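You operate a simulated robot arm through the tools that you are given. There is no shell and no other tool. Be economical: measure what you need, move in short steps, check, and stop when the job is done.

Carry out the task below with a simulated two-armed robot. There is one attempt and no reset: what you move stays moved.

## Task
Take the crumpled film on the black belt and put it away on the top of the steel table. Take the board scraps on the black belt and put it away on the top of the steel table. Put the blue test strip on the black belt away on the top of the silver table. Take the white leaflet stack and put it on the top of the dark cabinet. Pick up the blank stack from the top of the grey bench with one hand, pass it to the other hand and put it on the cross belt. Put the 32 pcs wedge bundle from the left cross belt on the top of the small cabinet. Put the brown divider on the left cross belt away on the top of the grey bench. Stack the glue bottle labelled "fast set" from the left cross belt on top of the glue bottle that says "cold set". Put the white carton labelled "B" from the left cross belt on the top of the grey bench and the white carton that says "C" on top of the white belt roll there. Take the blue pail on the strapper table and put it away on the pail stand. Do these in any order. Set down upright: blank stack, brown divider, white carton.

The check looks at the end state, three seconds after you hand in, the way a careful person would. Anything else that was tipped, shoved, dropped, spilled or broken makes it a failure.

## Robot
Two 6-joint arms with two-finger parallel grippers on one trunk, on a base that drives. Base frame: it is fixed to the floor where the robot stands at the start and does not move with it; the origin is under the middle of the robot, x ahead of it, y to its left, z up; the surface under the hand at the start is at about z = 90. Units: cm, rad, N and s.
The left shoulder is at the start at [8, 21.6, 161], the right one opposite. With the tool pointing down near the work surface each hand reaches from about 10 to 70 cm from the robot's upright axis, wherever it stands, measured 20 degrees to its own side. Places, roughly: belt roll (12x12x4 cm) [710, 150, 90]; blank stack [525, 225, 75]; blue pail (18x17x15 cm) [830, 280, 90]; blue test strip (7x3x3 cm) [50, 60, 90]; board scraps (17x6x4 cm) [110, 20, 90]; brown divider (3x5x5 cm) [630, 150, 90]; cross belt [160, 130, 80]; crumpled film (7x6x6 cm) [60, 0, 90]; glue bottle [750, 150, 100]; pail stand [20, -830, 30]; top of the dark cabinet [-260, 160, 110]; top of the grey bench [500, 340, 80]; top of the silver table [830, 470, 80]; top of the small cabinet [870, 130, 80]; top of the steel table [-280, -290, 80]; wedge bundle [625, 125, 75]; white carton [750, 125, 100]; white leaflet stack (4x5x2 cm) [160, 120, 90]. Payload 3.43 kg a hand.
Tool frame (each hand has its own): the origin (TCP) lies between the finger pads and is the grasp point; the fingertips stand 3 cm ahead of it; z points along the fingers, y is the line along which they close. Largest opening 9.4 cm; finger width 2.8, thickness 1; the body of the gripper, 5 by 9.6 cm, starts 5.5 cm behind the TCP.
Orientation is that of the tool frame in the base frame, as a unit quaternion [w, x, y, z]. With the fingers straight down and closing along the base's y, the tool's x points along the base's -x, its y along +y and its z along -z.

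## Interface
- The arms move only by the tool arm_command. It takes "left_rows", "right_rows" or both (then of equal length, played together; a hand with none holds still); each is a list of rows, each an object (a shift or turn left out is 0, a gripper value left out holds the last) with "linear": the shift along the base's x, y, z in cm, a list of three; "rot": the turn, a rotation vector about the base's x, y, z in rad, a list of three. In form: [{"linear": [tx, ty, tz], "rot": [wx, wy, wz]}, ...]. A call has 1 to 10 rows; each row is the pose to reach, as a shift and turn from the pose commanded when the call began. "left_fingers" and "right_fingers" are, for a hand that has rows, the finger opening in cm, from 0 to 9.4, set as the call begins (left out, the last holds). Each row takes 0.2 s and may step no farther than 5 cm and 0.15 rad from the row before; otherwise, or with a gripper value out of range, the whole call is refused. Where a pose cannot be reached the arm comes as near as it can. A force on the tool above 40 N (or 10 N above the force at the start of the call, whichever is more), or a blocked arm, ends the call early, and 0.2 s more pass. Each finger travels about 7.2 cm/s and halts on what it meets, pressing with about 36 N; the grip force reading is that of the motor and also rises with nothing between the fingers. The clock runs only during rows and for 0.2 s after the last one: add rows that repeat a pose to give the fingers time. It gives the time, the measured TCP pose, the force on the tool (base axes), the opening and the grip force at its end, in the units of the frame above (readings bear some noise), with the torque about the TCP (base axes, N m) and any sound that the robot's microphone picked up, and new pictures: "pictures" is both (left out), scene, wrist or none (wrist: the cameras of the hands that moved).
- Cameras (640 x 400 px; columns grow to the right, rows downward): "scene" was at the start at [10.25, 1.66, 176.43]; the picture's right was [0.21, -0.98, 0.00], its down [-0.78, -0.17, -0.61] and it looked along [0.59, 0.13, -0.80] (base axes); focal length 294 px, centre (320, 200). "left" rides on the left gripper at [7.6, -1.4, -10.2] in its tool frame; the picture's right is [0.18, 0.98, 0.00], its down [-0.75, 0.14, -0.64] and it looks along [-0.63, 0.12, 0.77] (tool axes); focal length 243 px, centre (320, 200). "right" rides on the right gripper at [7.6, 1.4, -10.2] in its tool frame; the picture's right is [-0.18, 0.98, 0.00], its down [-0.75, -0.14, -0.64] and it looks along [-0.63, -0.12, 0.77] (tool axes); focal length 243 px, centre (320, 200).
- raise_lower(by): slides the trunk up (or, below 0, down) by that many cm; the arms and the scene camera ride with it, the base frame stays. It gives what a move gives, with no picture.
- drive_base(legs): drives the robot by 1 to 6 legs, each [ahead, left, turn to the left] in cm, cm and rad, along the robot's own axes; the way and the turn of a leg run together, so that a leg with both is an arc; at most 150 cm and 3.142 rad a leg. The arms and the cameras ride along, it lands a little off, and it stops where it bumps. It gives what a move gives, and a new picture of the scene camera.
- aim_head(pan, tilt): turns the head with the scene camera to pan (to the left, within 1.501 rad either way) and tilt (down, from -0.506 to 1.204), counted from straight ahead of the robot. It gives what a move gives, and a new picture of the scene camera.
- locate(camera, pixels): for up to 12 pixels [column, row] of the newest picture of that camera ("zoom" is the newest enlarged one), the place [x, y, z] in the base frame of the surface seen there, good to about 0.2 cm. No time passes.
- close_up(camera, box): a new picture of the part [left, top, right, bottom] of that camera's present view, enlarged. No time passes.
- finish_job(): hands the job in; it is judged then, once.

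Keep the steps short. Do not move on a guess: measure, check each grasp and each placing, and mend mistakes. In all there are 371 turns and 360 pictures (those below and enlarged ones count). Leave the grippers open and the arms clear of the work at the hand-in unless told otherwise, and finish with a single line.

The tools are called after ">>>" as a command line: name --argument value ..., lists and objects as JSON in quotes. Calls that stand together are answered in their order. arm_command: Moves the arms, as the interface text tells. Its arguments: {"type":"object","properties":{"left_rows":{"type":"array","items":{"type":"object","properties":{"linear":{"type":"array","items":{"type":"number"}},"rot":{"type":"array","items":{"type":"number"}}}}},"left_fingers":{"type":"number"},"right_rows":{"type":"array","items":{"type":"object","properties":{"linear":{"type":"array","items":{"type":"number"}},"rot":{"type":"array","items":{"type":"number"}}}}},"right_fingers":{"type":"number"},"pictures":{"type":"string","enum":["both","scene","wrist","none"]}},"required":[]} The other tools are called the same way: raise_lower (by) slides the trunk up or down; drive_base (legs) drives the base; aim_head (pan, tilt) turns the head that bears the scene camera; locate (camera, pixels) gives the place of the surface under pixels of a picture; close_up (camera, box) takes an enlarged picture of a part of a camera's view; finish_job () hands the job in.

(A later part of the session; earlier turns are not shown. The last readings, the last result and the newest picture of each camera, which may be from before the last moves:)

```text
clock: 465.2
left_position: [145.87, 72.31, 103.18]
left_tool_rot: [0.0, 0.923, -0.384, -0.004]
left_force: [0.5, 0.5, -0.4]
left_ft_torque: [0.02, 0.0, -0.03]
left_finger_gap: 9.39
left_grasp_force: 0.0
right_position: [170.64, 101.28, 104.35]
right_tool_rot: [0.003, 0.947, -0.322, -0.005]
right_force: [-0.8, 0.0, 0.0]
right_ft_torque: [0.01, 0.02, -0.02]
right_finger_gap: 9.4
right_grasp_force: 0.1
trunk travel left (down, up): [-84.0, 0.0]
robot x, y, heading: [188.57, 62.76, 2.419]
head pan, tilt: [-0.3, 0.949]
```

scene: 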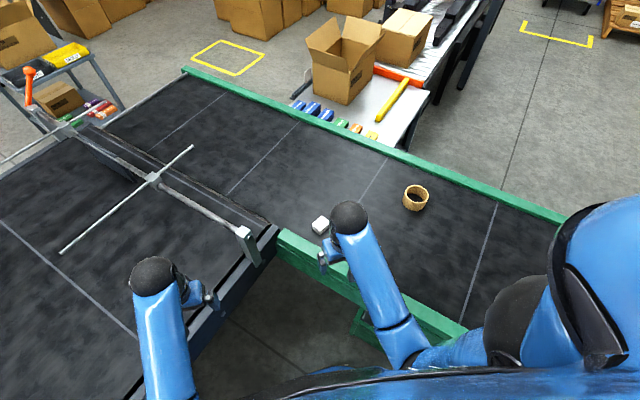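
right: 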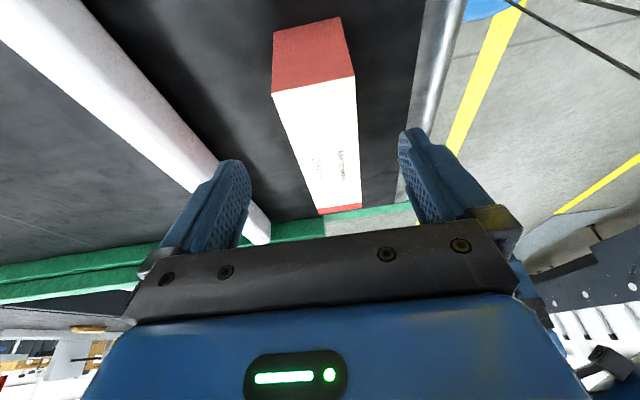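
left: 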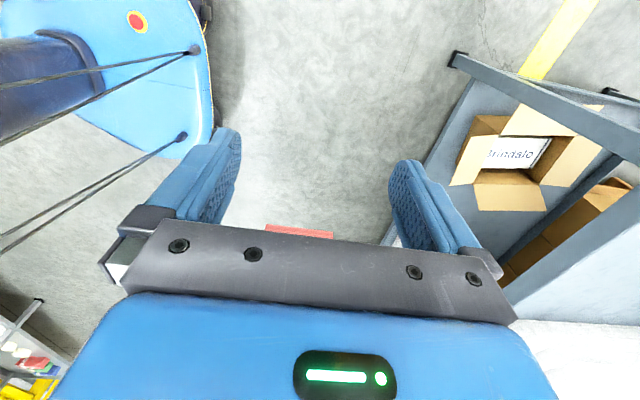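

>>> close_up --camera "scene" --box '[300, 205, 350, 245]'

>>> arm_command --right_rows '[{"linear": [-3, 3, 0]}, {"linear": [-6, 6, 0]}, {"linear": [-9, 9, 0]}, {"linear": [-12, 12, 0]}, {"linear": [-14, 14, 0]}]' --pictures "wrist"

```text
10.00 times, centred on (325, 225) of scene
```

zoom: 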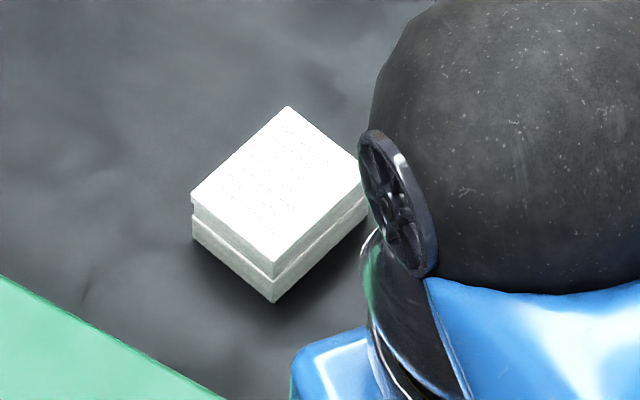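

```text
clock: 466.4
left_position: [145.62, 72.37, 103.09]
left_tool_rot: [0.001, 0.923, -0.384, -0.003]
left_force: [0.2, 0.7, -0.5]
left_ft_torque: [-0.01, -0.02, 0.0]
left_finger_gap: 9.4
left_grasp_force: 0.0
right_position: [156.48, 115.37, 104.19]
right_tool_rot: [0.003, 0.947, -0.321, -0.004]
right_force: [-0.7, 0.8, -0.3]
right_ft_torque: [-0.02, 0.02, 0.03]
right_finger_gap: 9.42
right_grasp_force: 0.1
trunk travel left (down, up): [-84.0, 0.0]
robot x, y, heading: [188.55, 63.05, 2.416]
head pan, tilt: [-0.3, 0.949]
```

right: 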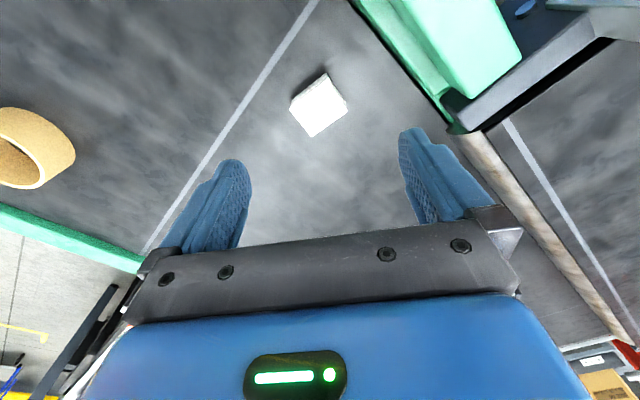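

>>> close_up --camera "right" --box '[270, 60, 370, 150]'

>>> locate --camera "right" --pixels '[[292, 103], [325, 78], [346, 104], [314, 134], [319, 105], [330, 88]]'

```text
4.44 times, centred on (320, 105) of right
```

zoom: 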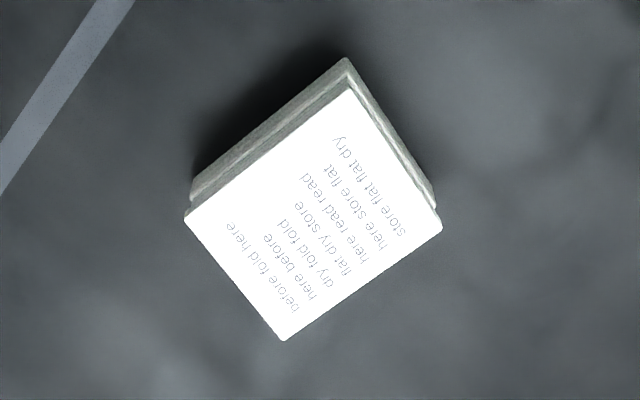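

```text
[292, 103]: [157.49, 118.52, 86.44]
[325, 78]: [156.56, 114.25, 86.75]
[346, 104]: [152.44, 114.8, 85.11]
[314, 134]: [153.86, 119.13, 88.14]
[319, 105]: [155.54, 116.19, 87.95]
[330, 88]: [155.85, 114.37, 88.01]
```

>>> locate --camera "zoom" --pixels '[[195, 217], [349, 95], [430, 228], [283, 330], [313, 215]]'

```text
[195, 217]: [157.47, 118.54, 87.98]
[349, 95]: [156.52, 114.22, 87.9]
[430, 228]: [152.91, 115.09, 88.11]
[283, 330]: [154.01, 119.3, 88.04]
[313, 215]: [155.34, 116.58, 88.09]
```

Leaflet stack centre is (155.2,116.8), 3.7×4.4×3. I rotate +0.43 to close along the 4.4 side, and descend with opening 7.

>>> arm_command --right_rows '[{"linear": [-1.3, 1.4, 0], "rot": [0, 0, 0.14]}, {"linear": [-1.3, 1.4, -3], "rot": [0, 0, 0.28]}, {"linear": [-1.3, 1.4, -6], "rot": [0, 0, 0.43]}, {"linear": [-1.3, 1.4, -9], "rot": [0, 0, 0.43]}, {"linear": [-1.3, 1.4, -11.5], "rot": [0, 0, 0.43]}]' --right_fingers 7 --pictures "wrist"

```text
clock: 467.6
left_position: [145.62, 72.45, 102.91]
left_tool_rot: [0.001, 0.924, -0.383, -0.003]
left_force: [-1.0, 0.0, -0.9]
left_ft_torque: [0.0, 0.02, -0.02]
left_finger_gap: 9.39
left_grasp_force: 0.0
right_position: [155.26, 116.56, 92.7]
right_tool_rot: [0.004, 0.994, -0.112, -0.004]
right_force: [0.5, -0.2, 0.9]
right_ft_torque: [-0.04, -0.01, -0.01]
right_finger_gap: 7.01
right_grasp_force: 0.1
trunk travel left (down, up): [-84.0, 0.0]
robot x, y, heading: [188.66, 62.94, 2.421]
head pan, tilt: [-0.3, 0.949]
```

right: 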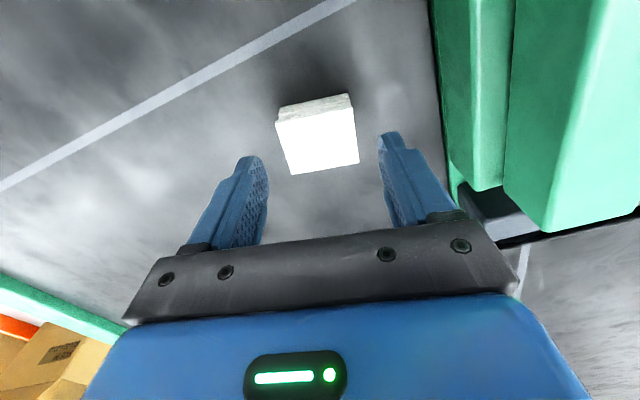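

>>> arm_command --right_rows '[{"linear": [0, 0.2, -2]}, {"linear": [0, 0.2, -4.3]}, {"linear": [0, 0.2, -4.3]}]' --pictures "none"

>>> arm_command --right_rows '[{}, {}, {}]' --right_fingers 3.3 --pictures "wrist"

```text
clock: 468.4
left_position: [145.66, 72.43, 103.06]
left_tool_rot: [0.001, 0.924, -0.383, -0.005]
left_force: [0.5, -0.4, 0.1]
left_ft_torque: [0.01, -0.01, -0.01]
left_finger_gap: 9.39
left_grasp_force: 0.0
right_position: [155.29, 116.91, 88.27]
right_tool_rot: [0.004, 0.994, -0.113, -0.005]
right_force: [0.1, 0.1, -0.3]
right_ft_torque: [0.06, -0.02, -0.02]
right_finger_gap: 7.02
right_grasp_force: 0.0
trunk travel left (down, up): [-84.0, 0.0]
robot x, y, heading: [188.26, 62.75, 2.426]
head pan, tilt: [-0.3, 0.949]
```

```text
clock: 469.2
left_position: [145.77, 72.25, 103.01]
left_tool_rot: [0.0, 0.924, -0.383, -0.004]
left_force: [-0.4, 1.3, 1.0]
left_ft_torque: [0.01, 0.03, 0.01]
left_finger_gap: 9.4
left_grasp_force: 0.0
right_position: [155.41, 116.84, 88.55]
right_tool_rot: [0.004, 0.994, -0.112, -0.003]
right_force: [1.5, -0.4, 1.6]
right_ft_torque: [0.0, -0.04, 0.01]
right_finger_gap: 4.88
right_grasp_force: 36.2
trunk travel left (down, up): [-84.0, 0.0]
robot x, y, heading: [188.78, 62.95, 2.421]
head pan, tilt: [-0.3, 0.949]
```

right: 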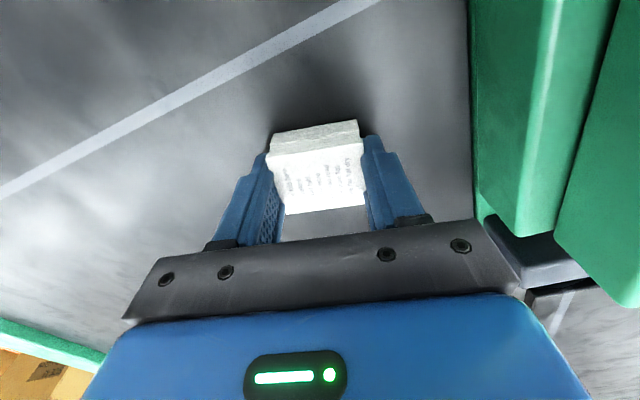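

Held. I lift and retract.

>>> arm_command --right_rows '[{"linear": [0, 0, 4]}, {"linear": [0, 0, 8]}, {"linear": [0, 0, 12]}, {"linear": [1, -1, 15]}, {"linear": [4, -4, 15.5], "rot": [0, 0, -0.1]}, {"linear": [7, -7, 15.5], "rot": [0, 0, -0.2]}, {"linear": [10, -10, 15.5], "rot": [0, 0, -0.3]}, {"linear": [13, -13, 15.5], "rot": [0, 0, -0.4]}, {"linear": [15, -15, 15.5], "rot": [0, 0, -0.4]}]' --pictures "wrist"

```text
clock: 471.2
left_position: [145.81, 72.25, 103.11]
left_tool_rot: [0.0, 0.924, -0.383, -0.004]
left_force: [0.0, 0.9, -0.4]
left_ft_torque: [0.01, 0.0, 0.0]
left_finger_gap: 9.42
left_grasp_force: 0.0
right_position: [170.28, 101.89, 104.04]
right_tool_rot: [0.004, 0.951, -0.308, -0.005]
right_force: [-0.8, -0.5, -1.3]
right_ft_torque: [0.03, 0.01, 0.01]
right_finger_gap: 4.87
right_grasp_force: 35.5
trunk travel left (down, up): [-84.0, 0.0]
robot x, y, heading: [188.66, 62.56, 2.419]
head pan, tilt: [-0.3, 0.949]
```

right: 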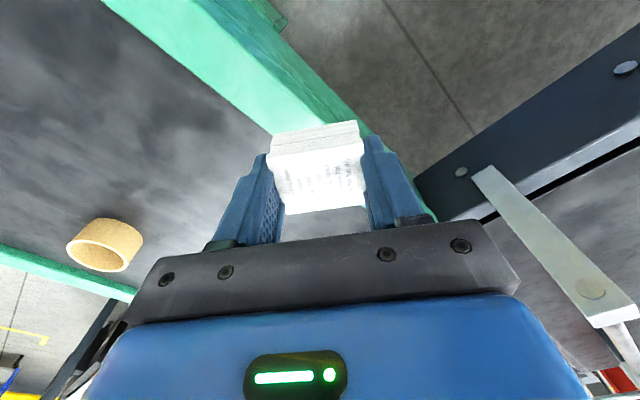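

>>> drive_base --legs '[[-16, -2, 0], [0, 0, 0.722], [12, 12, 0]]'

>>> aim_head --pan 0.15 --tilt 0.8

```text
clock: 475.7
left_position: [152.19, 20.09, 103.13]
left_tool_rot: [0.003, 1.0, -0.028, -0.005]
left_force: [0.5, 0.2, 0.3]
left_ft_torque: [-0.01, 0.02, 0.01]
left_finger_gap: 9.38
left_grasp_force: 0.1
right_position: [150.54, 58.7, 103.96]
right_tool_rot: [0.006, 0.999, 0.054, -0.004]
right_force: [-0.2, 0.2, -0.2]
right_ft_torque: [-0.01, 0.02, 0.02]
right_finger_gap: 4.88
right_grasp_force: 36.4
trunk travel left (down, up): [-84.0, 0.0]
robot x, y, heading: [189.98, 41.47, -3.13]
head pan, tilt: [-0.3, 0.949]
```

scene: 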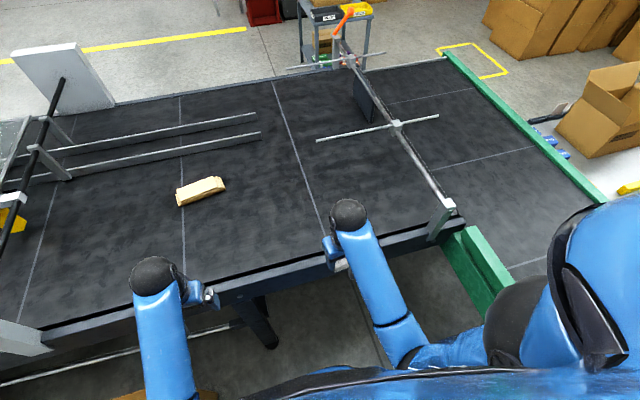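

```text
clock: 476.6
left_position: [151.89, 19.95, 102.99]
left_tool_rot: [0.001, 1.0, -0.027, -0.003]
left_force: [-0.7, 0.5, 0.7]
left_ft_torque: [0.0, 0.01, -0.02]
left_finger_gap: 9.41
left_grasp_force: 0.0
right_position: [150.27, 58.39, 103.9]
right_tool_rot: [0.004, 0.999, 0.054, -0.003]
right_force: [-0.2, -0.5, 0.5]
right_ft_torque: [-0.01, 0.0, -0.04]
right_finger_gap: 4.89
right_grasp_force: 36.3
trunk travel left (down, up): [-84.0, 0.0]
robot x, y, heading: [189.83, 41.45, -3.134]
head pan, tilt: [0.15, 0.799]
```

scene: 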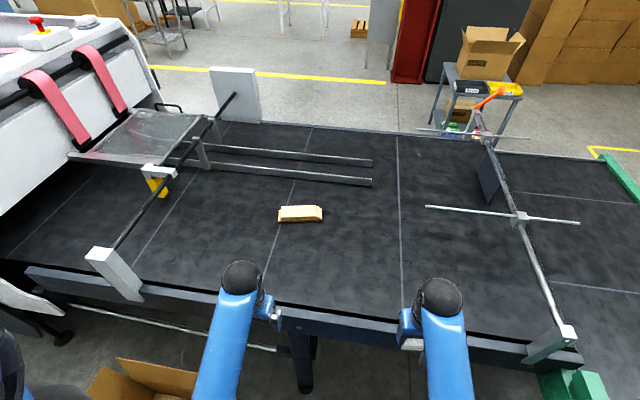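

>>> close_up --camera "scene" --box '[265, 195, 335, 235]'

>>> locate --camera "zoom" --pixels '[[130, 130], [510, 120], [150, 200], [320, 160], [500, 190], [320, 230], [330, 115], [320, 200]]'

```text
9.14 times, centred on (300, 215) of scene
```

zoom: 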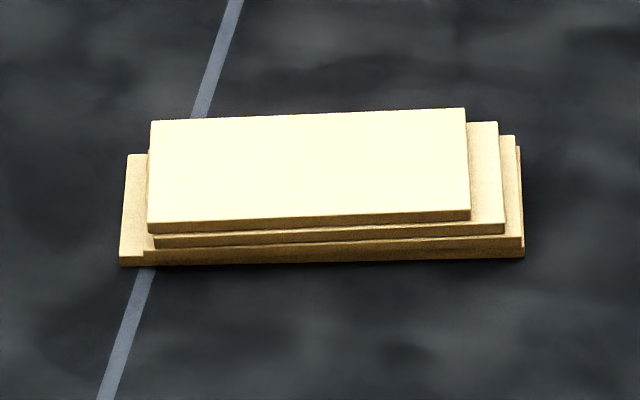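

```text
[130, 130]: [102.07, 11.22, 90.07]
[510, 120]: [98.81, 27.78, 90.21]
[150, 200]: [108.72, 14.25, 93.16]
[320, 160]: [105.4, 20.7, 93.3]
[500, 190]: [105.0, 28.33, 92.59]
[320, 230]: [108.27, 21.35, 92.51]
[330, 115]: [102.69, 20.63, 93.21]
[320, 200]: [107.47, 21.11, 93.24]
```

>>> locate --camera "zoom" --pixels '[[158, 126], [458, 114], [154, 214], [464, 207], [130, 250], [515, 245], [510, 150], [128, 165]]'

```text
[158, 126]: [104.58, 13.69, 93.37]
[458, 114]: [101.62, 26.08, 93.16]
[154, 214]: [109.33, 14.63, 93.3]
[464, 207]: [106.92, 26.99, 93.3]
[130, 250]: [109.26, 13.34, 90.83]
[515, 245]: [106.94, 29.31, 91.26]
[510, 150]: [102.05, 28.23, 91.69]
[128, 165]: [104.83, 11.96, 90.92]
```

The scraps' top board spans about 12.7×4.8, centre (105.6,20.3), axis tilted 0.21. I need a lower trunk, so I back off 50, tuck the right hand, lower the trunk, and extend the left.

>>> drive_base --legs '[[-50, 0, 0]]'

>>> arm_command --right_rows '[{"linear": [1.5, 4, -0.5]}, {"linear": [3, 8, -1]}, {"linear": [4.5, 12, -2]}, {"linear": [6, 15, -2.5]}, {"linear": [7, 18, -3]}]' --pictures "none"

>>> raise_lower --by -30

```text
clock: 479.5
left_position: [201.07, 20.56, 102.97]
left_tool_rot: [0.001, 1.0, -0.029, -0.002]
left_force: [0.0, 0.4, 0.7]
left_ft_torque: [0.02, -0.01, -0.01]
left_finger_gap: 9.38
left_grasp_force: 0.1
right_position: [199.63, 59.02, 104.02]
right_tool_rot: [0.004, 0.999, 0.052, -0.002]
right_force: [-1.3, -0.3, -1.0]
right_ft_torque: [0.0, 0.02, 0.0]
right_finger_gap: 4.89
right_grasp_force: 36.0
trunk travel left (down, up): [-84.0, 0.0]
robot x, y, heading: [239.53, 42.01, -3.132]
head pan, tilt: [0.15, 0.799]
```

scene: 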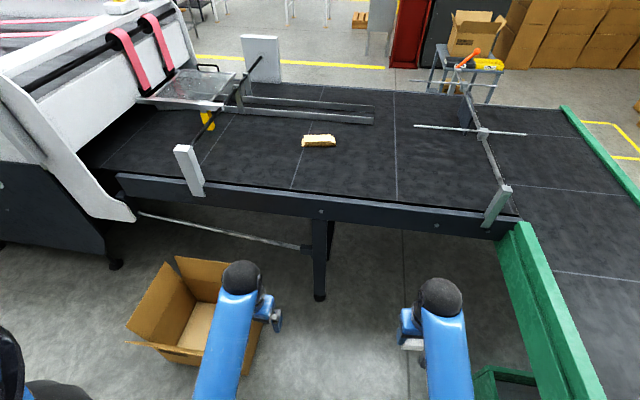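

```text
clock: 480.7
left_position: [201.29, 20.64, 102.98]
left_tool_rot: [0.002, 1.0, -0.029, -0.003]
left_force: [0.4, 0.2, -0.4]
left_ft_torque: [0.0, 0.03, -0.03]
left_finger_gap: 9.41
left_grasp_force: 0.1
right_position: [206.92, 77.18, 101.07]
right_tool_rot: [0.006, 0.999, 0.052, -0.003]
right_force: [0.1, 0.5, -0.1]
right_ft_torque: [-0.01, -0.01, 0.0]
right_finger_gap: 4.87
right_grasp_force: 36.0
trunk travel left (down, up): [-84.0, 0.0]
robot x, y, heading: [239.53, 42.09, -3.135]
head pan, tilt: [0.15, 0.799]
```

```text
clock: 483.7
left_position: [201.31, 20.7, 73.07]
left_tool_rot: [0.002, 1.0, -0.029, -0.004]
left_force: [0.3, 0.5, -0.4]
left_ft_torque: [0.04, 0.0, 0.02]
left_finger_gap: 9.4
left_grasp_force: 0.1
right_position: [206.72, 76.88, 70.94]
right_tool_rot: [0.003, 0.999, 0.052, -0.002]
right_force: [-0.2, -0.1, 0.9]
right_ft_torque: [0.01, -0.03, 0.04]
right_finger_gap: 4.88
right_grasp_force: 35.9
trunk travel left (down, up): [-54.0, 30.0]
robot x, y, heading: [239.52, 42.72, -3.134]
head pan, tilt: [0.15, 0.799]
```

>>> arm_command --left_rows '[{"linear": [-3.8, 0, 2.5], "rot": [0, 0, -0.13]}, {"linear": [-7.6, 0, 5], "rot": [0, 0, -0.26]}, {"linear": [-11.4, 0, 8], "rot": [0, 0, -0.39]}, {"linear": [-15.2, 0, 11], "rot": [0, 0, -0.52]}, {"linear": [-19, 0, 14], "rot": [0, 0, -0.65]}, {"linear": [-22.8, 0, 17], "rot": [0, 0, -0.78]}, {"linear": [-26.6, 0, 20], "rot": [0, 0, -0.91]}, {"linear": [-30.4, 0, 23], "rot": [0, 0, -1.04]}, {"linear": [-34, 0, 26], "rot": [0, 0, -1.17]}, {"linear": [-36, 0, 29], "rot": [0, 0, -1.3]}]' --pictures "none"

>>> drive_base --legs '[[40, 0, 0], [14, 0, 0]]'

```text
clock: 485.9
left_position: [165.24, 20.63, 102.02]
left_tool_rot: [-0.001, 0.778, -0.628, -0.003]
left_force: [-0.7, -0.3, -0.1]
left_ft_torque: [-0.02, 0.05, -0.01]
left_finger_gap: 9.38
left_grasp_force: 0.1
left hand out of reach, approached as far as the arm can: row 1, 2, 3, 4, 5, 6, 7, 8, 9
right_position: [206.85, 76.99, 70.97]
right_tool_rot: [0.004, 0.999, 0.053, -0.003]
right_force: [0.5, -0.1, 0.0]
right_ft_torque: [0.0, 0.01, 0.01]
right_finger_gap: 4.9
right_grasp_force: 35.4
trunk travel left (down, up): [-54.0, 30.0]
robot x, y, heading: [239.64, 42.38, -3.133]
head pan, tilt: [0.15, 0.799]
```

```text
clock: 489.3
left_position: [111.18, 20.19, 102.24]
left_tool_rot: [-0.001, 0.779, -0.627, -0.004]
left_force: [0.6, 0.3, 0.5]
left_ft_torque: [-0.01, 0.06, -0.05]
left_finger_gap: 9.4
left_grasp_force: 0.1
right_position: [152.88, 76.57, 71.02]
right_tool_rot: [0.005, 0.999, 0.053, -0.005]
right_force: [0.5, 1.0, -0.4]
right_ft_torque: [0.01, 0.02, 0.0]
right_finger_gap: 4.89
right_grasp_force: 36.0
trunk travel left (down, up): [-54.0, 30.0]
robot x, y, heading: [185.48, 41.54, -3.131]
head pan, tilt: [0.15, 0.799]
```

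scene: 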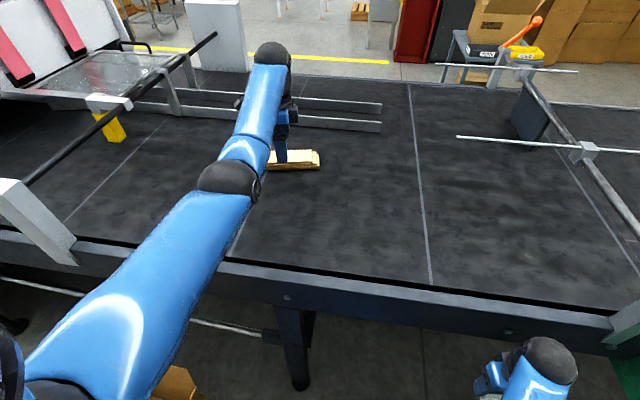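

>>> arm_command --left_rows '[{"linear": [-3, 0, -1]}, {"linear": [-5.5, 0.1, -3]}]' --pictures "wrist"

```text
clock: 489.9
left_position: [109.03, 20.22, 99.16]
left_tool_rot: [-0.002, 0.778, -0.629, -0.004]
left_force: [-0.4, -0.4, 0.5]
left_ft_torque: [0.01, 0.0, 0.0]
left_finger_gap: 9.4
left_grasp_force: 0.2
left hand out of reach, approached as far as the arm can: row 1, 2
right_position: [152.8, 76.56, 71.04]
right_tool_rot: [0.005, 0.999, 0.053, -0.002]
right_force: [0.1, 0.6, -0.4]
right_ft_torque: [0.04, -0.02, 0.0]
right_finger_gap: 4.88
right_grasp_force: 36.2
trunk travel left (down, up): [-54.0, 30.0]
robot x, y, heading: [185.57, 41.73, -3.135]
head pan, tilt: [0.15, 0.799]
```

left: 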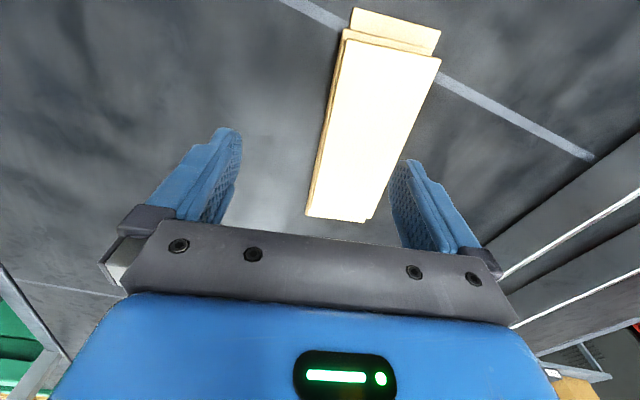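

Reach is 3–4 cm short. I move the right hand back and outward so the base can go closer.

>>> arm_command --right_rows '[{"linear": [1, 3, -1]}, {"linear": [3, 6, -2]}, {"linear": [5.5, 8, -3]}, {"linear": [8, 9.5, -4]}, {"linear": [10, 9.5, -5]}]' --pictures "wrist"

```text
clock: 491.1
left_position: [109.06, 20.35, 99.19]
left_tool_rot: [-0.001, 0.78, -0.626, -0.002]
left_force: [-0.4, 0.6, -1.7]
left_ft_torque: [0.04, -0.01, 0.01]
left_finger_gap: 9.4
left_grasp_force: 0.0
right_position: [162.63, 85.95, 66.03]
right_tool_rot: [0.005, 0.999, 0.053, -0.003]
right_force: [-0.1, 1.3, -0.3]
right_ft_torque: [0.03, -0.01, -0.01]
right_finger_gap: 4.88
right_grasp_force: 36.1
trunk travel left (down, up): [-54.0, 30.0]
robot x, y, heading: [185.42, 41.95, -3.139]
head pan, tilt: [0.15, 0.799]
```

right: 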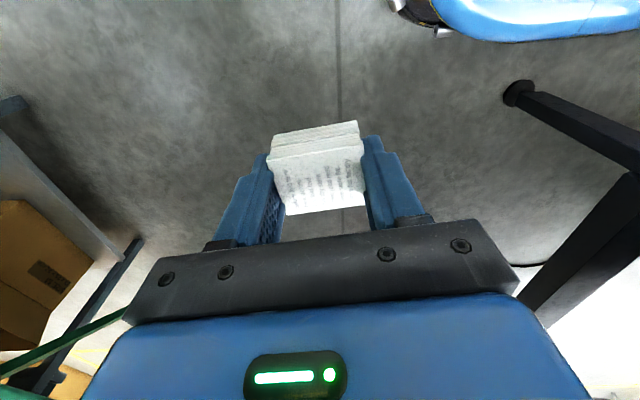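

>>> drive_base --legs '[[6, 0, 0]]'

>>> arm_command --left_rows '[{"linear": [2.4, 0, 0]}, {"linear": [2.4, 0, -1]}]' --pictures "wrist"

```text
clock: 492.1
left_position: [103.67, 20.2, 99.5]
left_tool_rot: [0.0, 0.779, -0.627, -0.005]
left_force: [0.8, 0.3, 0.7]
left_ft_torque: [-0.03, 0.03, -0.02]
left_finger_gap: 9.39
left_grasp_force: 0.0
right_position: [156.94, 86.05, 66.07]
right_tool_rot: [0.005, 0.999, 0.052, -0.005]
right_force: [-1.0, -0.1, -0.3]
right_ft_torque: [0.01, 0.02, 0.0]
right_finger_gap: 4.9
right_grasp_force: 35.8
trunk travel left (down, up): [-54.0, 30.0]
robot x, y, heading: [179.54, 41.65, -3.131]
head pan, tilt: [0.15, 0.799]
```

scene: 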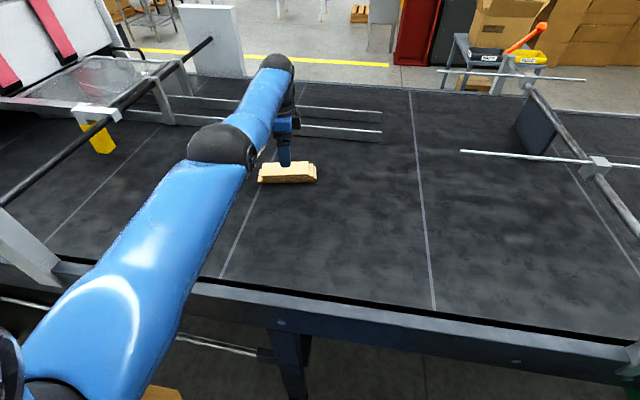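

```text
clock: 492.7
left_position: [105.92, 20.34, 98.23]
left_tool_rot: [-0.001, 0.779, -0.627, -0.003]
left_force: [0.4, -0.2, 0.4]
left_ft_torque: [-0.01, 0.04, 0.02]
left_finger_gap: 9.4
left_grasp_force: 0.0
right_position: [157.08, 86.0, 66.04]
right_tool_rot: [0.006, 0.999, 0.052, -0.003]
right_force: [0.1, 1.1, 0.2]
right_ft_torque: [0.03, -0.02, -0.01]
right_finger_gap: 4.89
right_grasp_force: 36.0
trunk travel left (down, up): [-54.0, 30.0]
robot x, y, heading: [179.97, 41.78, -3.132]
head pan, tilt: [0.15, 0.799]
```

left: 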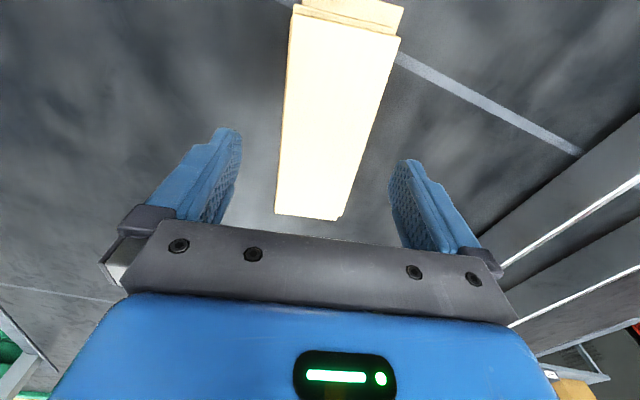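

>>> locate --camera "left" --pixels '[[278, 200], [345, 200], [292, 30], [398, 45], [335, 120], [286, 110], [372, 120], [300, 208]]'

```text
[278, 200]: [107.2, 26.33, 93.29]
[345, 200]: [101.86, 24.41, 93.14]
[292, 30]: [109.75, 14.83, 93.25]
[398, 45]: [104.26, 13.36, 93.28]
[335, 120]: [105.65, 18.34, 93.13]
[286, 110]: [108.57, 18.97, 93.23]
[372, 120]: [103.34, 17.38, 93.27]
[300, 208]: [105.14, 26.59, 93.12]
```

>>> arm_command --left_rows '[{"linear": [-0.4, 0, -2]}, {"linear": [-0.4, 0, -4]}, {"linear": [-0.4, 0, -4.9]}, {"linear": [-0.4, 0, -4.9]}]' --pictures "wrist"

```text
clock: 493.7
left_position: [105.3, 20.16, 93.3]
left_tool_rot: [-0.001, 0.779, -0.627, -0.004]
left_force: [0.3, 0.0, -0.6]
left_ft_torque: [0.02, -0.01, -0.01]
left_finger_gap: 9.4
left_grasp_force: 0.1
right_position: [156.95, 85.96, 65.94]
right_tool_rot: [0.005, 0.999, 0.053, -0.003]
right_force: [0.5, 0.4, -0.6]
right_ft_torque: [-0.03, -0.03, 0.0]
right_finger_gap: 4.9
right_grasp_force: 36.1
trunk travel left (down, up): [-54.0, 30.0]
robot x, y, heading: [179.87, 41.22, -3.139]
head pan, tilt: [0.15, 0.799]
```

left: 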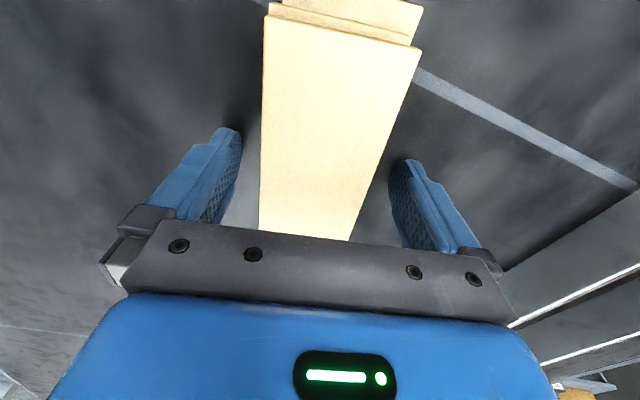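

Straddled well. I close and lift.

>>> arm_command --left_rows '[{}, {}, {}, {}]' --left_fingers 3.5 --pictures "none"

>>> arm_command --left_rows '[{"linear": [0, 0, 2]}, {"linear": [0, 0, 5]}, {"linear": [0, 0, 8]}, {"linear": [0, 0, 10]}]' --pictures "both"

```text
clock: 494.7
left_position: [105.31, 20.28, 93.36]
left_tool_rot: [-0.001, 0.779, -0.627, -0.004]
left_force: [0.0, -0.4, 0.7]
left_ft_torque: [0.02, 0.02, 0.0]
left_finger_gap: 6.33
left_grasp_force: 36.1
right_position: [156.9, 85.9, 66.01]
right_tool_rot: [0.006, 0.999, 0.052, -0.003]
right_force: [-1.2, 0.6, -0.1]
right_ft_torque: [-0.01, 0.01, 0.01]
right_finger_gap: 4.88
right_grasp_force: 36.3
trunk travel left (down, up): [-54.0, 30.0]
robot x, y, heading: [179.67, 41.98, -3.137]
head pan, tilt: [0.15, 0.799]
```

```text
clock: 495.7
left_position: [105.19, 20.25, 103.3]
left_tool_rot: [-0.001, 0.779, -0.627, -0.003]
left_force: [-1.1, 0.8, -1.5]
left_ft_torque: [0.0, 0.0, 0.02]
left_finger_gap: 6.34
left_grasp_force: 36.0
right_position: [156.89, 85.9, 65.9]
right_tool_rot: [0.006, 0.999, 0.052, -0.004]
right_force: [0.9, -0.2, -0.7]
right_ft_torque: [0.02, -0.01, 0.0]
right_finger_gap: 4.87
right_grasp_force: 36.2
trunk travel left (down, up): [-54.0, 30.0]
robot x, y, heading: [179.74, 42.03, -3.135]
head pan, tilt: [0.15, 0.799]
```

scene: 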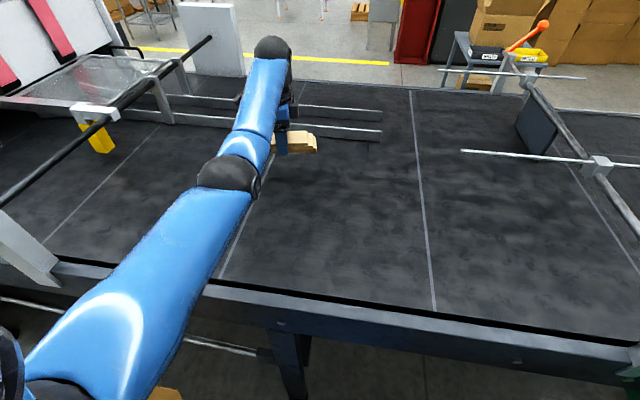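
left: 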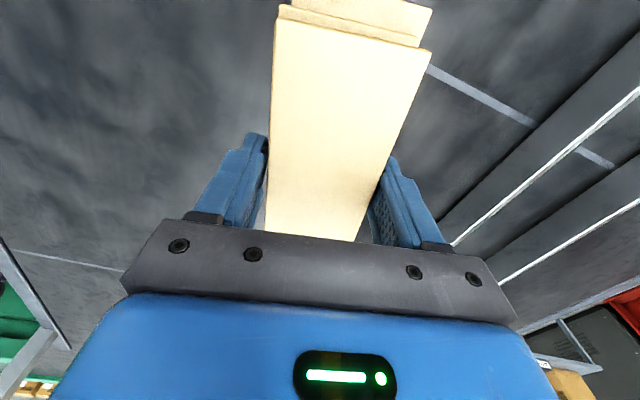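

Both items held. I back out, raise the trunk and tuck the left hand.

>>> drive_base --legs '[[-75, 0, 0]]'

>>> raise_lower --by 30

>>> arm_command --left_rows '[{"linear": [3, 0, -3], "rot": [0, 0, 0.13]}, {"linear": [6, 0, -6], "rot": [0, 0, 0.26]}, {"linear": [9, 0, -9], "rot": [0, 0, 0.39]}, {"linear": [12, 0, -12], "rot": [0, 0, 0.52]}, {"linear": [15, 0, -15], "rot": [0, 0, 0.65]}, {"linear": [18, 0, -18], "rot": [0, 0, 0.78]}, {"linear": [21, 0, -21], "rot": [0, 0, 0.91]}, {"linear": [24, 0, -24], "rot": [0, 0, 1.04]}, {"linear": [27, 0, -26], "rot": [0, 0, 1.17]}, {"linear": [30, 0, -28], "rot": [0, 0, 1.3]}]' --right_rows '[{"linear": [-2, -3, 2]}, {"linear": [-4, -6, 4]}, {"linear": [-6, -9, 5]}, {"linear": [-6, -12, 5]}, {"linear": [-6, -14, 5]}, {"linear": [-6, -16, 5]}, {"linear": [-6, -18, 5]}, {"linear": [-6, -20, 5]}, {"linear": [-6, -22, 5]}, {"linear": [-8, -24, 6]}]' --pictures "wrist"

```text
clock: 499.8
left_position: [180.28, 20.96, 103.22]
left_tool_rot: [0.0, 0.778, -0.628, -0.003]
left_force: [0.0, 0.4, 0.1]
left_ft_torque: [0.0, 0.01, -0.02]
left_finger_gap: 6.32
left_grasp_force: 35.7
right_position: [232.06, 86.43, 66.12]
right_tool_rot: [0.005, 0.999, 0.051, -0.002]
right_force: [-0.5, -0.4, -0.8]
right_ft_torque: [0.0, -0.02, -0.01]
right_finger_gap: 4.92
right_grasp_force: 35.8
trunk travel left (down, up): [-54.0, 30.0]
robot x, y, heading: [254.61, 42.78, -3.134]
head pan, tilt: [0.15, 0.799]
```

scene: 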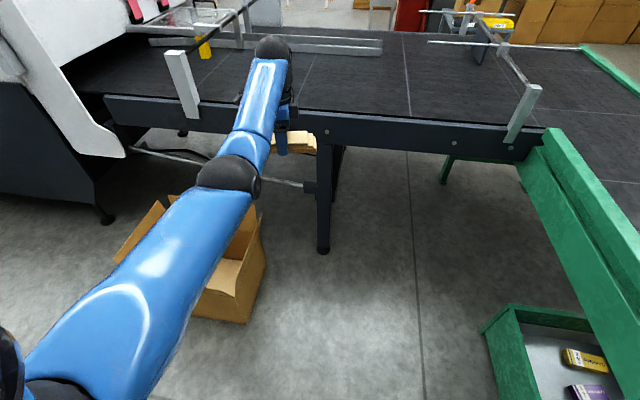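

```text
clock: 502.8
left_position: [180.25, 20.93, 133.13]
left_tool_rot: [0.0, 0.778, -0.628, -0.003]
left_force: [0.4, 0.4, 0.3]
left_ft_torque: [0.01, 0.04, -0.05]
left_finger_gap: 6.32
left_grasp_force: 36.1
right_position: [232.08, 86.57, 96.05]
right_tool_rot: [0.005, 0.999, 0.052, -0.002]
right_force: [-0.6, 0.2, -1.0]
right_ft_torque: [0.0, 0.03, -0.04]
right_finger_gap: 4.9
right_grasp_force: 35.9
trunk travel left (down, up): [-84.0, 0.0]
robot x, y, heading: [254.74, 42.33, -3.134]
head pan, tilt: [0.15, 0.799]
```

```text
clock: 505.0
left_position: [210.34, 20.9, 104.87]
left_tool_rot: [0.002, 1.0, -0.028, -0.004]
left_force: [0.6, 0.1, -0.4]
left_ft_torque: [-0.01, 0.03, -0.03]
left_finger_gap: 6.32
left_grasp_force: 35.4
left hand out of reach, approached as far as the arm can: row 1, 2, 3, 4, 5, 6, 7, 8, 9, 10
right_position: [224.19, 62.48, 102.1]
right_tool_rot: [0.005, 0.999, 0.051, -0.003]
right_force: [-1.0, -0.4, 0.0]
right_ft_torque: [0.01, 0.01, -0.02]
right_finger_gap: 4.89
right_grasp_force: 36.2
trunk travel left (down, up): [-84.0, 0.0]
robot x, y, heading: [254.78, 42.13, -3.133]
head pan, tilt: [0.15, 0.799]
```

right: 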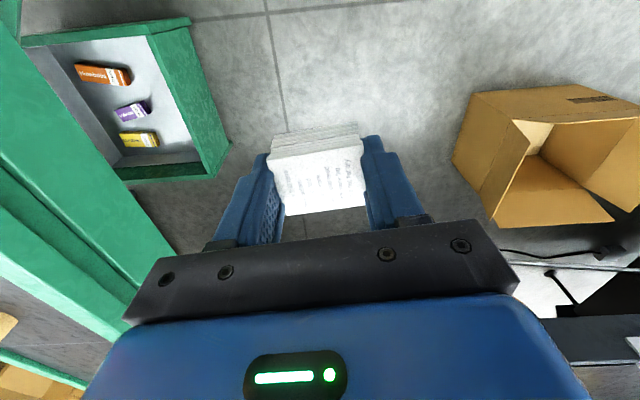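
left: 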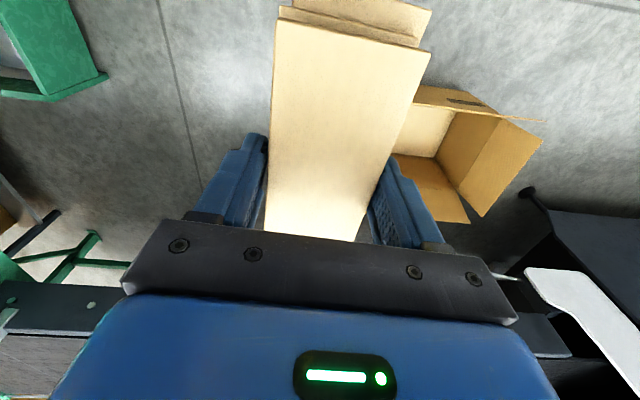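

Now the drive back to the other side: out past the belt end, up the aisle, around the strapper.

>>> drive_base --legs '[[-83, 0, 0], [0, -150, 0], [0, -150, 0], [0, -150, 0]]'

```text
clock: 530.5
left_position: [290.57, 471.64, 104.82]
left_tool_rot: [0.002, 1.0, -0.025, -0.006]
left_force: [0.6, 0.6, -0.2]
left_ft_torque: [-0.02, -0.01, 0.01]
left_finger_gap: 6.34
left_grasp_force: 36.2
right_position: [304.03, 513.48, 101.95]
right_tool_rot: [0.004, 0.998, 0.055, -0.004]
right_force: [-0.2, -0.4, -0.1]
right_ft_torque: [0.01, 0.02, -0.04]
right_finger_gap: 4.89
right_grasp_force: 36.2
trunk travel left (down, up): [-84.0, 0.0]
robot x, y, heading: [334.58, 493.24, -3.123]
head pan, tilt: [0.15, 0.799]
```

scene: 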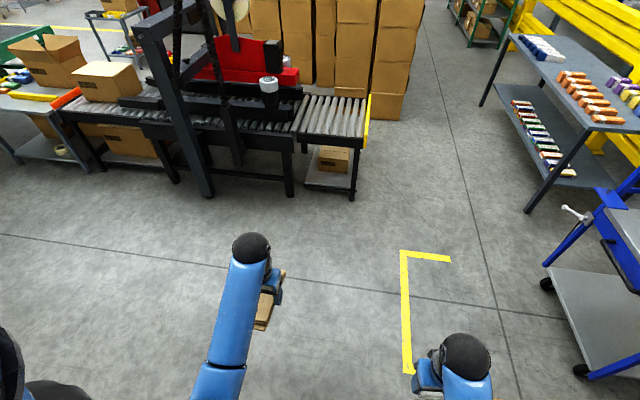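

>>> drive_base --legs '[[94, 0, -0.018], [50, -44, 0], [42, -9, 0], [100, -11, 0], [0, 0, 1.571]]'

>>> aim_head --pan 0.0 --tilt 0.75

```text
clock: 544.8
left_position: [18.65, 534.76, 104.79]
left_tool_rot: [0.002, 1.0, -0.021, 0.006]
left_force: [9.5, -6.0, 0.2]
left_ft_torque: [0.61, 1.03, 0.65]
left_finger_gap: 6.34
left_grasp_force: 36.5
right_position: [31.86, 576.27, 101.99]
right_tool_rot: [0.005, 0.999, 0.05, -0.003]
right_force: [-1.1, -0.3, 0.0]
right_ft_torque: [0.03, 0.03, -0.01]
right_finger_gap: 4.89
right_grasp_force: 35.7
trunk travel left (down, up): [-84.0, 0.0]
robot x, y, heading: [62.46, 556.25, -3.135]
head pan, tilt: [0.15, 0.799]
stopped in leg 4: the force on the tool passed its limit at 159 N (the readings are from after the stop); the commanded pose is now the measured one
```

scene: 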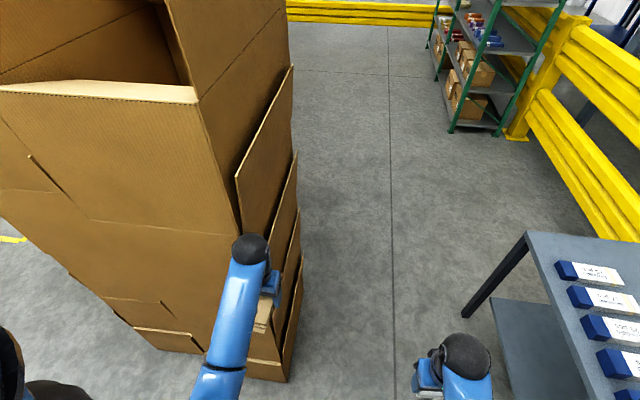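

```text
clock: 545.5
left_position: [18.72, 534.87, 104.73]
left_tool_rot: [0.003, 1.0, -0.025, 0.004]
left_force: [2.4, -0.2, 0.1]
left_ft_torque: [0.09, 0.13, 0.09]
left_finger_gap: 6.31
left_grasp_force: 35.9
right_position: [31.96, 576.41, 102.06]
right_tool_rot: [0.005, 0.999, 0.049, -0.003]
right_force: [0.9, 0.1, -0.9]
right_ft_torque: [-0.01, 0.02, -0.01]
right_finger_gap: 4.9
right_grasp_force: 36.0
trunk travel left (down, up): [-84.0, 0.0]
robot x, y, heading: [62.46, 556.07, -3.138]
head pan, tilt: [0.0, 0.75]
```

scene: 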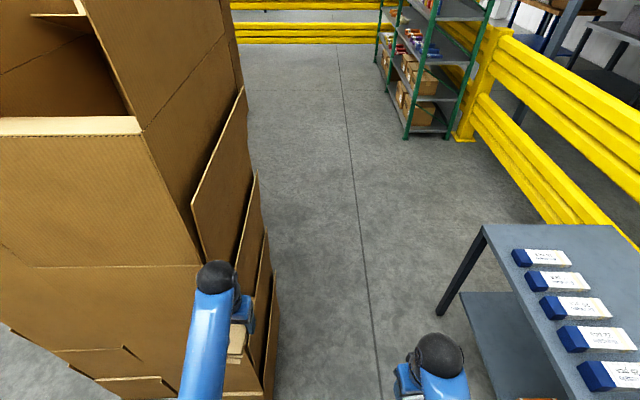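

The left hand touched the cardboard pile. I back off and check the scraps' grip.

>>> drive_base --legs '[[-22, 0, 0]]'

>>> close_up --camera "left" --box '[0, 0, 640, 400]'

```text
clock: 547.2
left_position: [40.14, 534.87, 104.62]
left_tool_rot: [0.002, 1.0, -0.023, 0.007]
left_force: [0.2, -0.6, -0.5]
left_ft_torque: [-0.02, -0.06, -0.03]
left_finger_gap: 6.34
left_grasp_force: 36.3
right_position: [53.31, 576.41, 101.85]
right_tool_rot: [0.005, 0.999, 0.05, -0.001]
right_force: [0.3, 0.2, -0.3]
right_ft_torque: [-0.01, -0.04, 0.0]
right_finger_gap: 4.9
right_grasp_force: 35.2
trunk travel left (down, up): [-84.0, 0.0]
robot x, y, heading: [84.43, 556.09, -3.134]
head pan, tilt: [0.0, 0.75]
```

scene: 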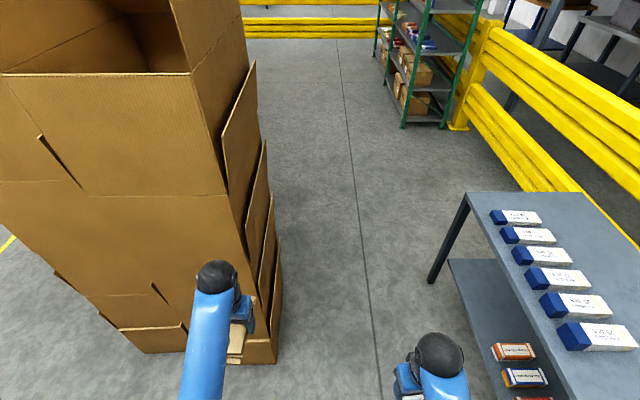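

```text
1.00 times, centred on (320, 200) of left (not enlarged: the box is as wide or as high as the picture)
```

zoom: 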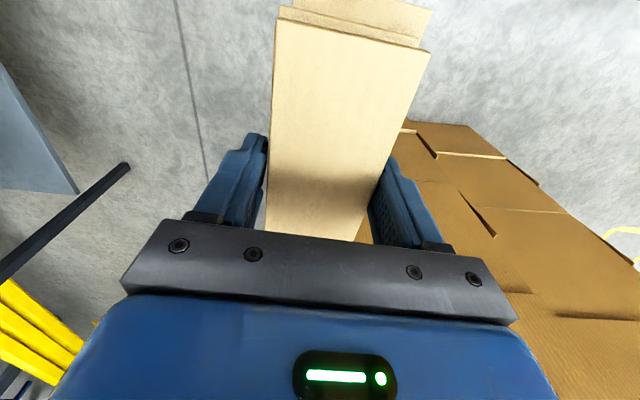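

Still held, pile looks intact. I turn here to face -y, then look.

>>> drive_base --legs '[[0, 0, 1.563], [0, -34, 0]]'

>>> locate --camera "scene" --pixels '[[440, 250], [470, 330], [400, 150], [250, 250], [300, 200], [330, 150], [380, 250]]'

```text
clock: 553.1
left_position: [70.19, 512.54, 104.68]
left_tool_rot: [-0.002, 0.734, 0.679, 0.004]
left_force: [0.4, 0.1, -0.4]
left_ft_torque: [0.01, 0.02, 0.01]
left_finger_gap: 6.35
left_grasp_force: 36.1
right_position: [29.27, 527.09, 102.17]
right_tool_rot: [0.005, 0.683, 0.73, 0.0]
right_force: [-0.2, 0.1, -0.2]
right_ft_torque: [0.0, 0.03, -0.03]
right_finger_gap: 4.87
right_grasp_force: 36.1
trunk travel left (down, up): [-84.0, 0.0]
robot x, y, heading: [50.4, 557.13, -1.599]
head pan, tilt: [0.0, 0.75]
```

scene: 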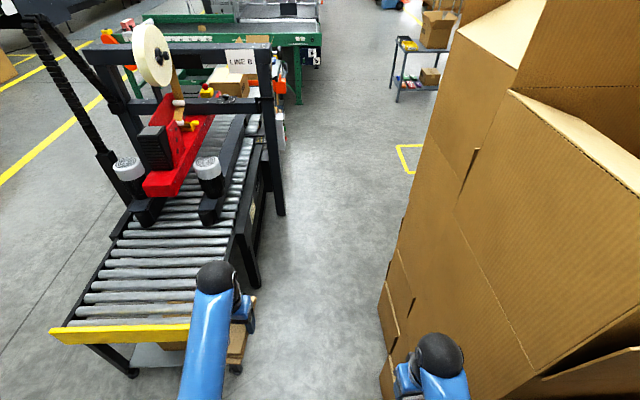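

```text
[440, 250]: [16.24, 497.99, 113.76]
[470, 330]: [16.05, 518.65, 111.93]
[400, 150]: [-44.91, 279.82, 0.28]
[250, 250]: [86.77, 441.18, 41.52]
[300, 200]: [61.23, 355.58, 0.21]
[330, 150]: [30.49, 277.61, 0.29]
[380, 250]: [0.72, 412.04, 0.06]
```

Column face at x 16; arch post at x≥73. I pull the left hand inward, then go through.

>>> arm_command --left_rows '[{"linear": [-4, 0, 0]}, {"linear": [-8, 0, 0]}, {"linear": [-12, 0, 0]}]' --pictures "none"

>>> drive_base --legs '[[0, 0, 0.028], [102, 2, 0], [37, -7, 0], [45, -13, 0]]'

```text
clock: 553.9
left_position: [57.94, 512.61, 104.66]
left_tool_rot: [-0.002, 0.734, 0.679, 0.005]
left_force: [-0.3, 0.4, -0.9]
left_ft_torque: [0.01, -0.01, -0.04]
left_finger_gap: 6.32
left_grasp_force: 36.0
left hand out of reach, approached as far as the arm can: row 1
right_position: [28.84, 527.1, 101.93]
right_tool_rot: [0.005, 0.683, 0.73, 0.001]
right_force: [0.5, -0.5, -0.3]
right_ft_torque: [0.04, -0.03, -0.02]
right_finger_gap: 4.9
right_grasp_force: 35.8
trunk travel left (down, up): [-84.0, 0.0]
robot x, y, heading: [50.68, 557.14, -1.602]
head pan, tilt: [0.0, 0.75]
```

```text
clock: 564.0
left_position: [39.94, 328.66, 104.77]
left_tool_rot: [0.0, 0.727, 0.687, 0.003]
left_force: [-0.1, 0.3, -0.6]
left_ft_torque: [-0.02, -0.01, 0.03]
left_finger_gap: 6.35
left_grasp_force: 35.9
right_position: [10.64, 342.65, 102.05]
right_tool_rot: [0.006, 0.674, 0.738, 0.001]
right_force: [0.1, 0.5, -0.3]
right_ft_torque: [-0.01, -0.01, 0.0]
right_finger_gap: 4.88
right_grasp_force: 36.6
trunk travel left (down, up): [-84.0, 0.0]
robot x, y, heading: [31.28, 373.18, -1.58]
head pan, tilt: [0.0, 0.75]
```

scene: 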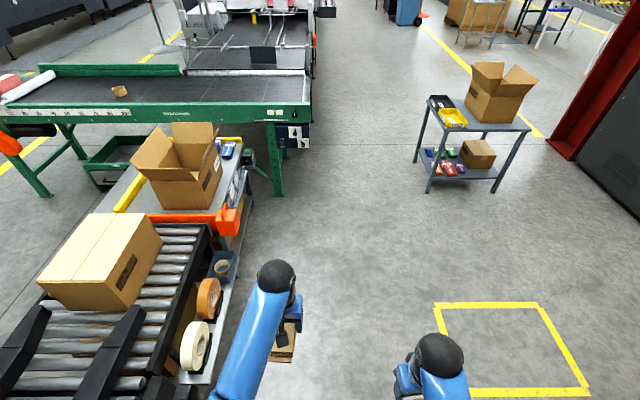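

Through the passage. I move a bit further and look toward the dark cabinet.

>>> drive_base --legs '[[60, -30, 0], [40, -20, 0]]'

>>> aim_head --pan -0.9 --tilt 0.4

```text
clock: 570.0
left_position: [-10.64, 229.52, 104.88]
left_tool_rot: [0.0, 0.726, 0.688, 0.003]
left_force: [0.6, -0.9, -0.2]
left_ft_torque: [-0.03, 0.03, -0.01]
left_finger_gap: 6.31
left_grasp_force: 36.2
right_position: [-39.97, 243.36, 102.15]
right_tool_rot: [0.006, 0.674, 0.739, 0.001]
right_force: [0.2, 0.0, -0.1]
right_ft_torque: [0.0, 0.03, -0.05]
right_finger_gap: 4.89
right_grasp_force: 35.9
trunk travel left (down, up): [-84.0, 0.0]
robot x, y, heading: [-19.42, 273.66, -1.576]
head pan, tilt: [0.0, 0.75]
```

scene: 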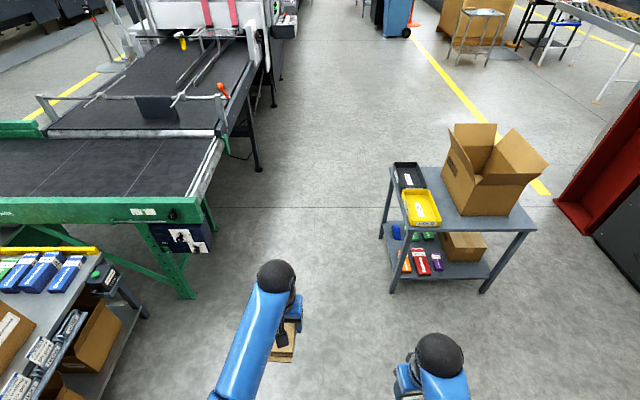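

```text
clock: 571.2
left_position: [-10.62, 229.45, 104.71]
left_tool_rot: [-0.002, 0.726, 0.688, 0.004]
left_force: [-0.1, -0.3, 0.2]
left_ft_torque: [0.01, 0.0, -0.01]
left_finger_gap: 6.31
left_grasp_force: 36.8
right_position: [-39.97, 243.25, 101.93]
right_tool_rot: [0.006, 0.674, 0.739, 0.002]
right_force: [0.1, 0.5, -0.3]
right_ft_torque: [-0.02, 0.0, -0.02]
right_finger_gap: 4.89
right_grasp_force: 35.5
trunk travel left (down, up): [-84.0, 0.0]
robot x, y, heading: [-19.68, 273.98, -1.579]
head pan, tilt: [-0.901, 0.4]
```

scene: 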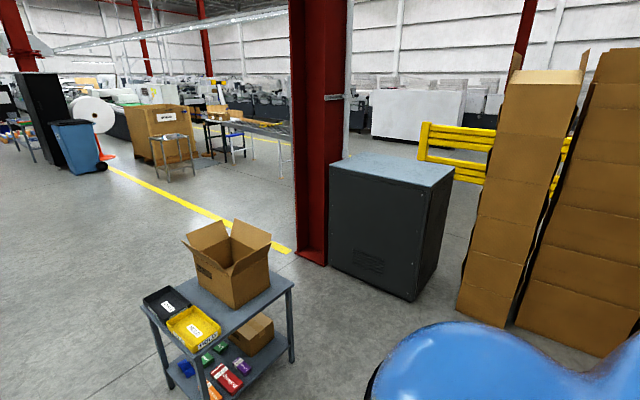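

>>> locate --camera "scene" --pixels '[[332, 166], [426, 185], [450, 170], [345, 155], [370, 160], [400, 170], [412, 295], [335, 265], [150, 320], [290, 300], [465, 300], [305, 260]]'

>>> close_up --camera "scene" --box '[300, 120, 500, 320]'

```text
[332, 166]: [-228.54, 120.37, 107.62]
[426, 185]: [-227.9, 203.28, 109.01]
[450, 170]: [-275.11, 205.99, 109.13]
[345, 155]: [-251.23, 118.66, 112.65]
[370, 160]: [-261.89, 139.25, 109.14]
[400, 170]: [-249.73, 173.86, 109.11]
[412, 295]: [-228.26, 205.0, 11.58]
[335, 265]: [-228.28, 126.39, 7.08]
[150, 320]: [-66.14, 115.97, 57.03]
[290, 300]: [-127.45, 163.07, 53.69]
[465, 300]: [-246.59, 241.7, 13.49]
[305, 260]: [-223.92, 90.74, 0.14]
```

```text
2.00 times, centred on (400, 220) of scene
```

zoom: 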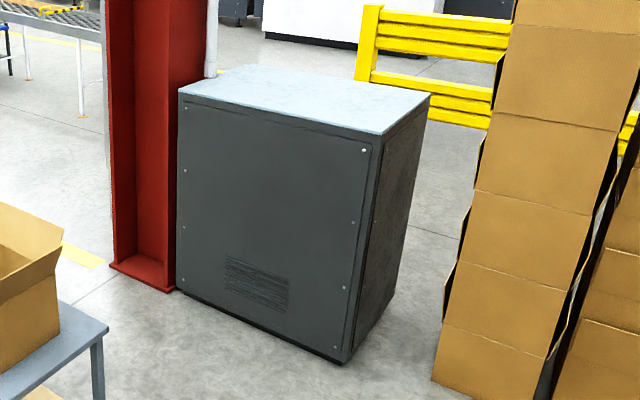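

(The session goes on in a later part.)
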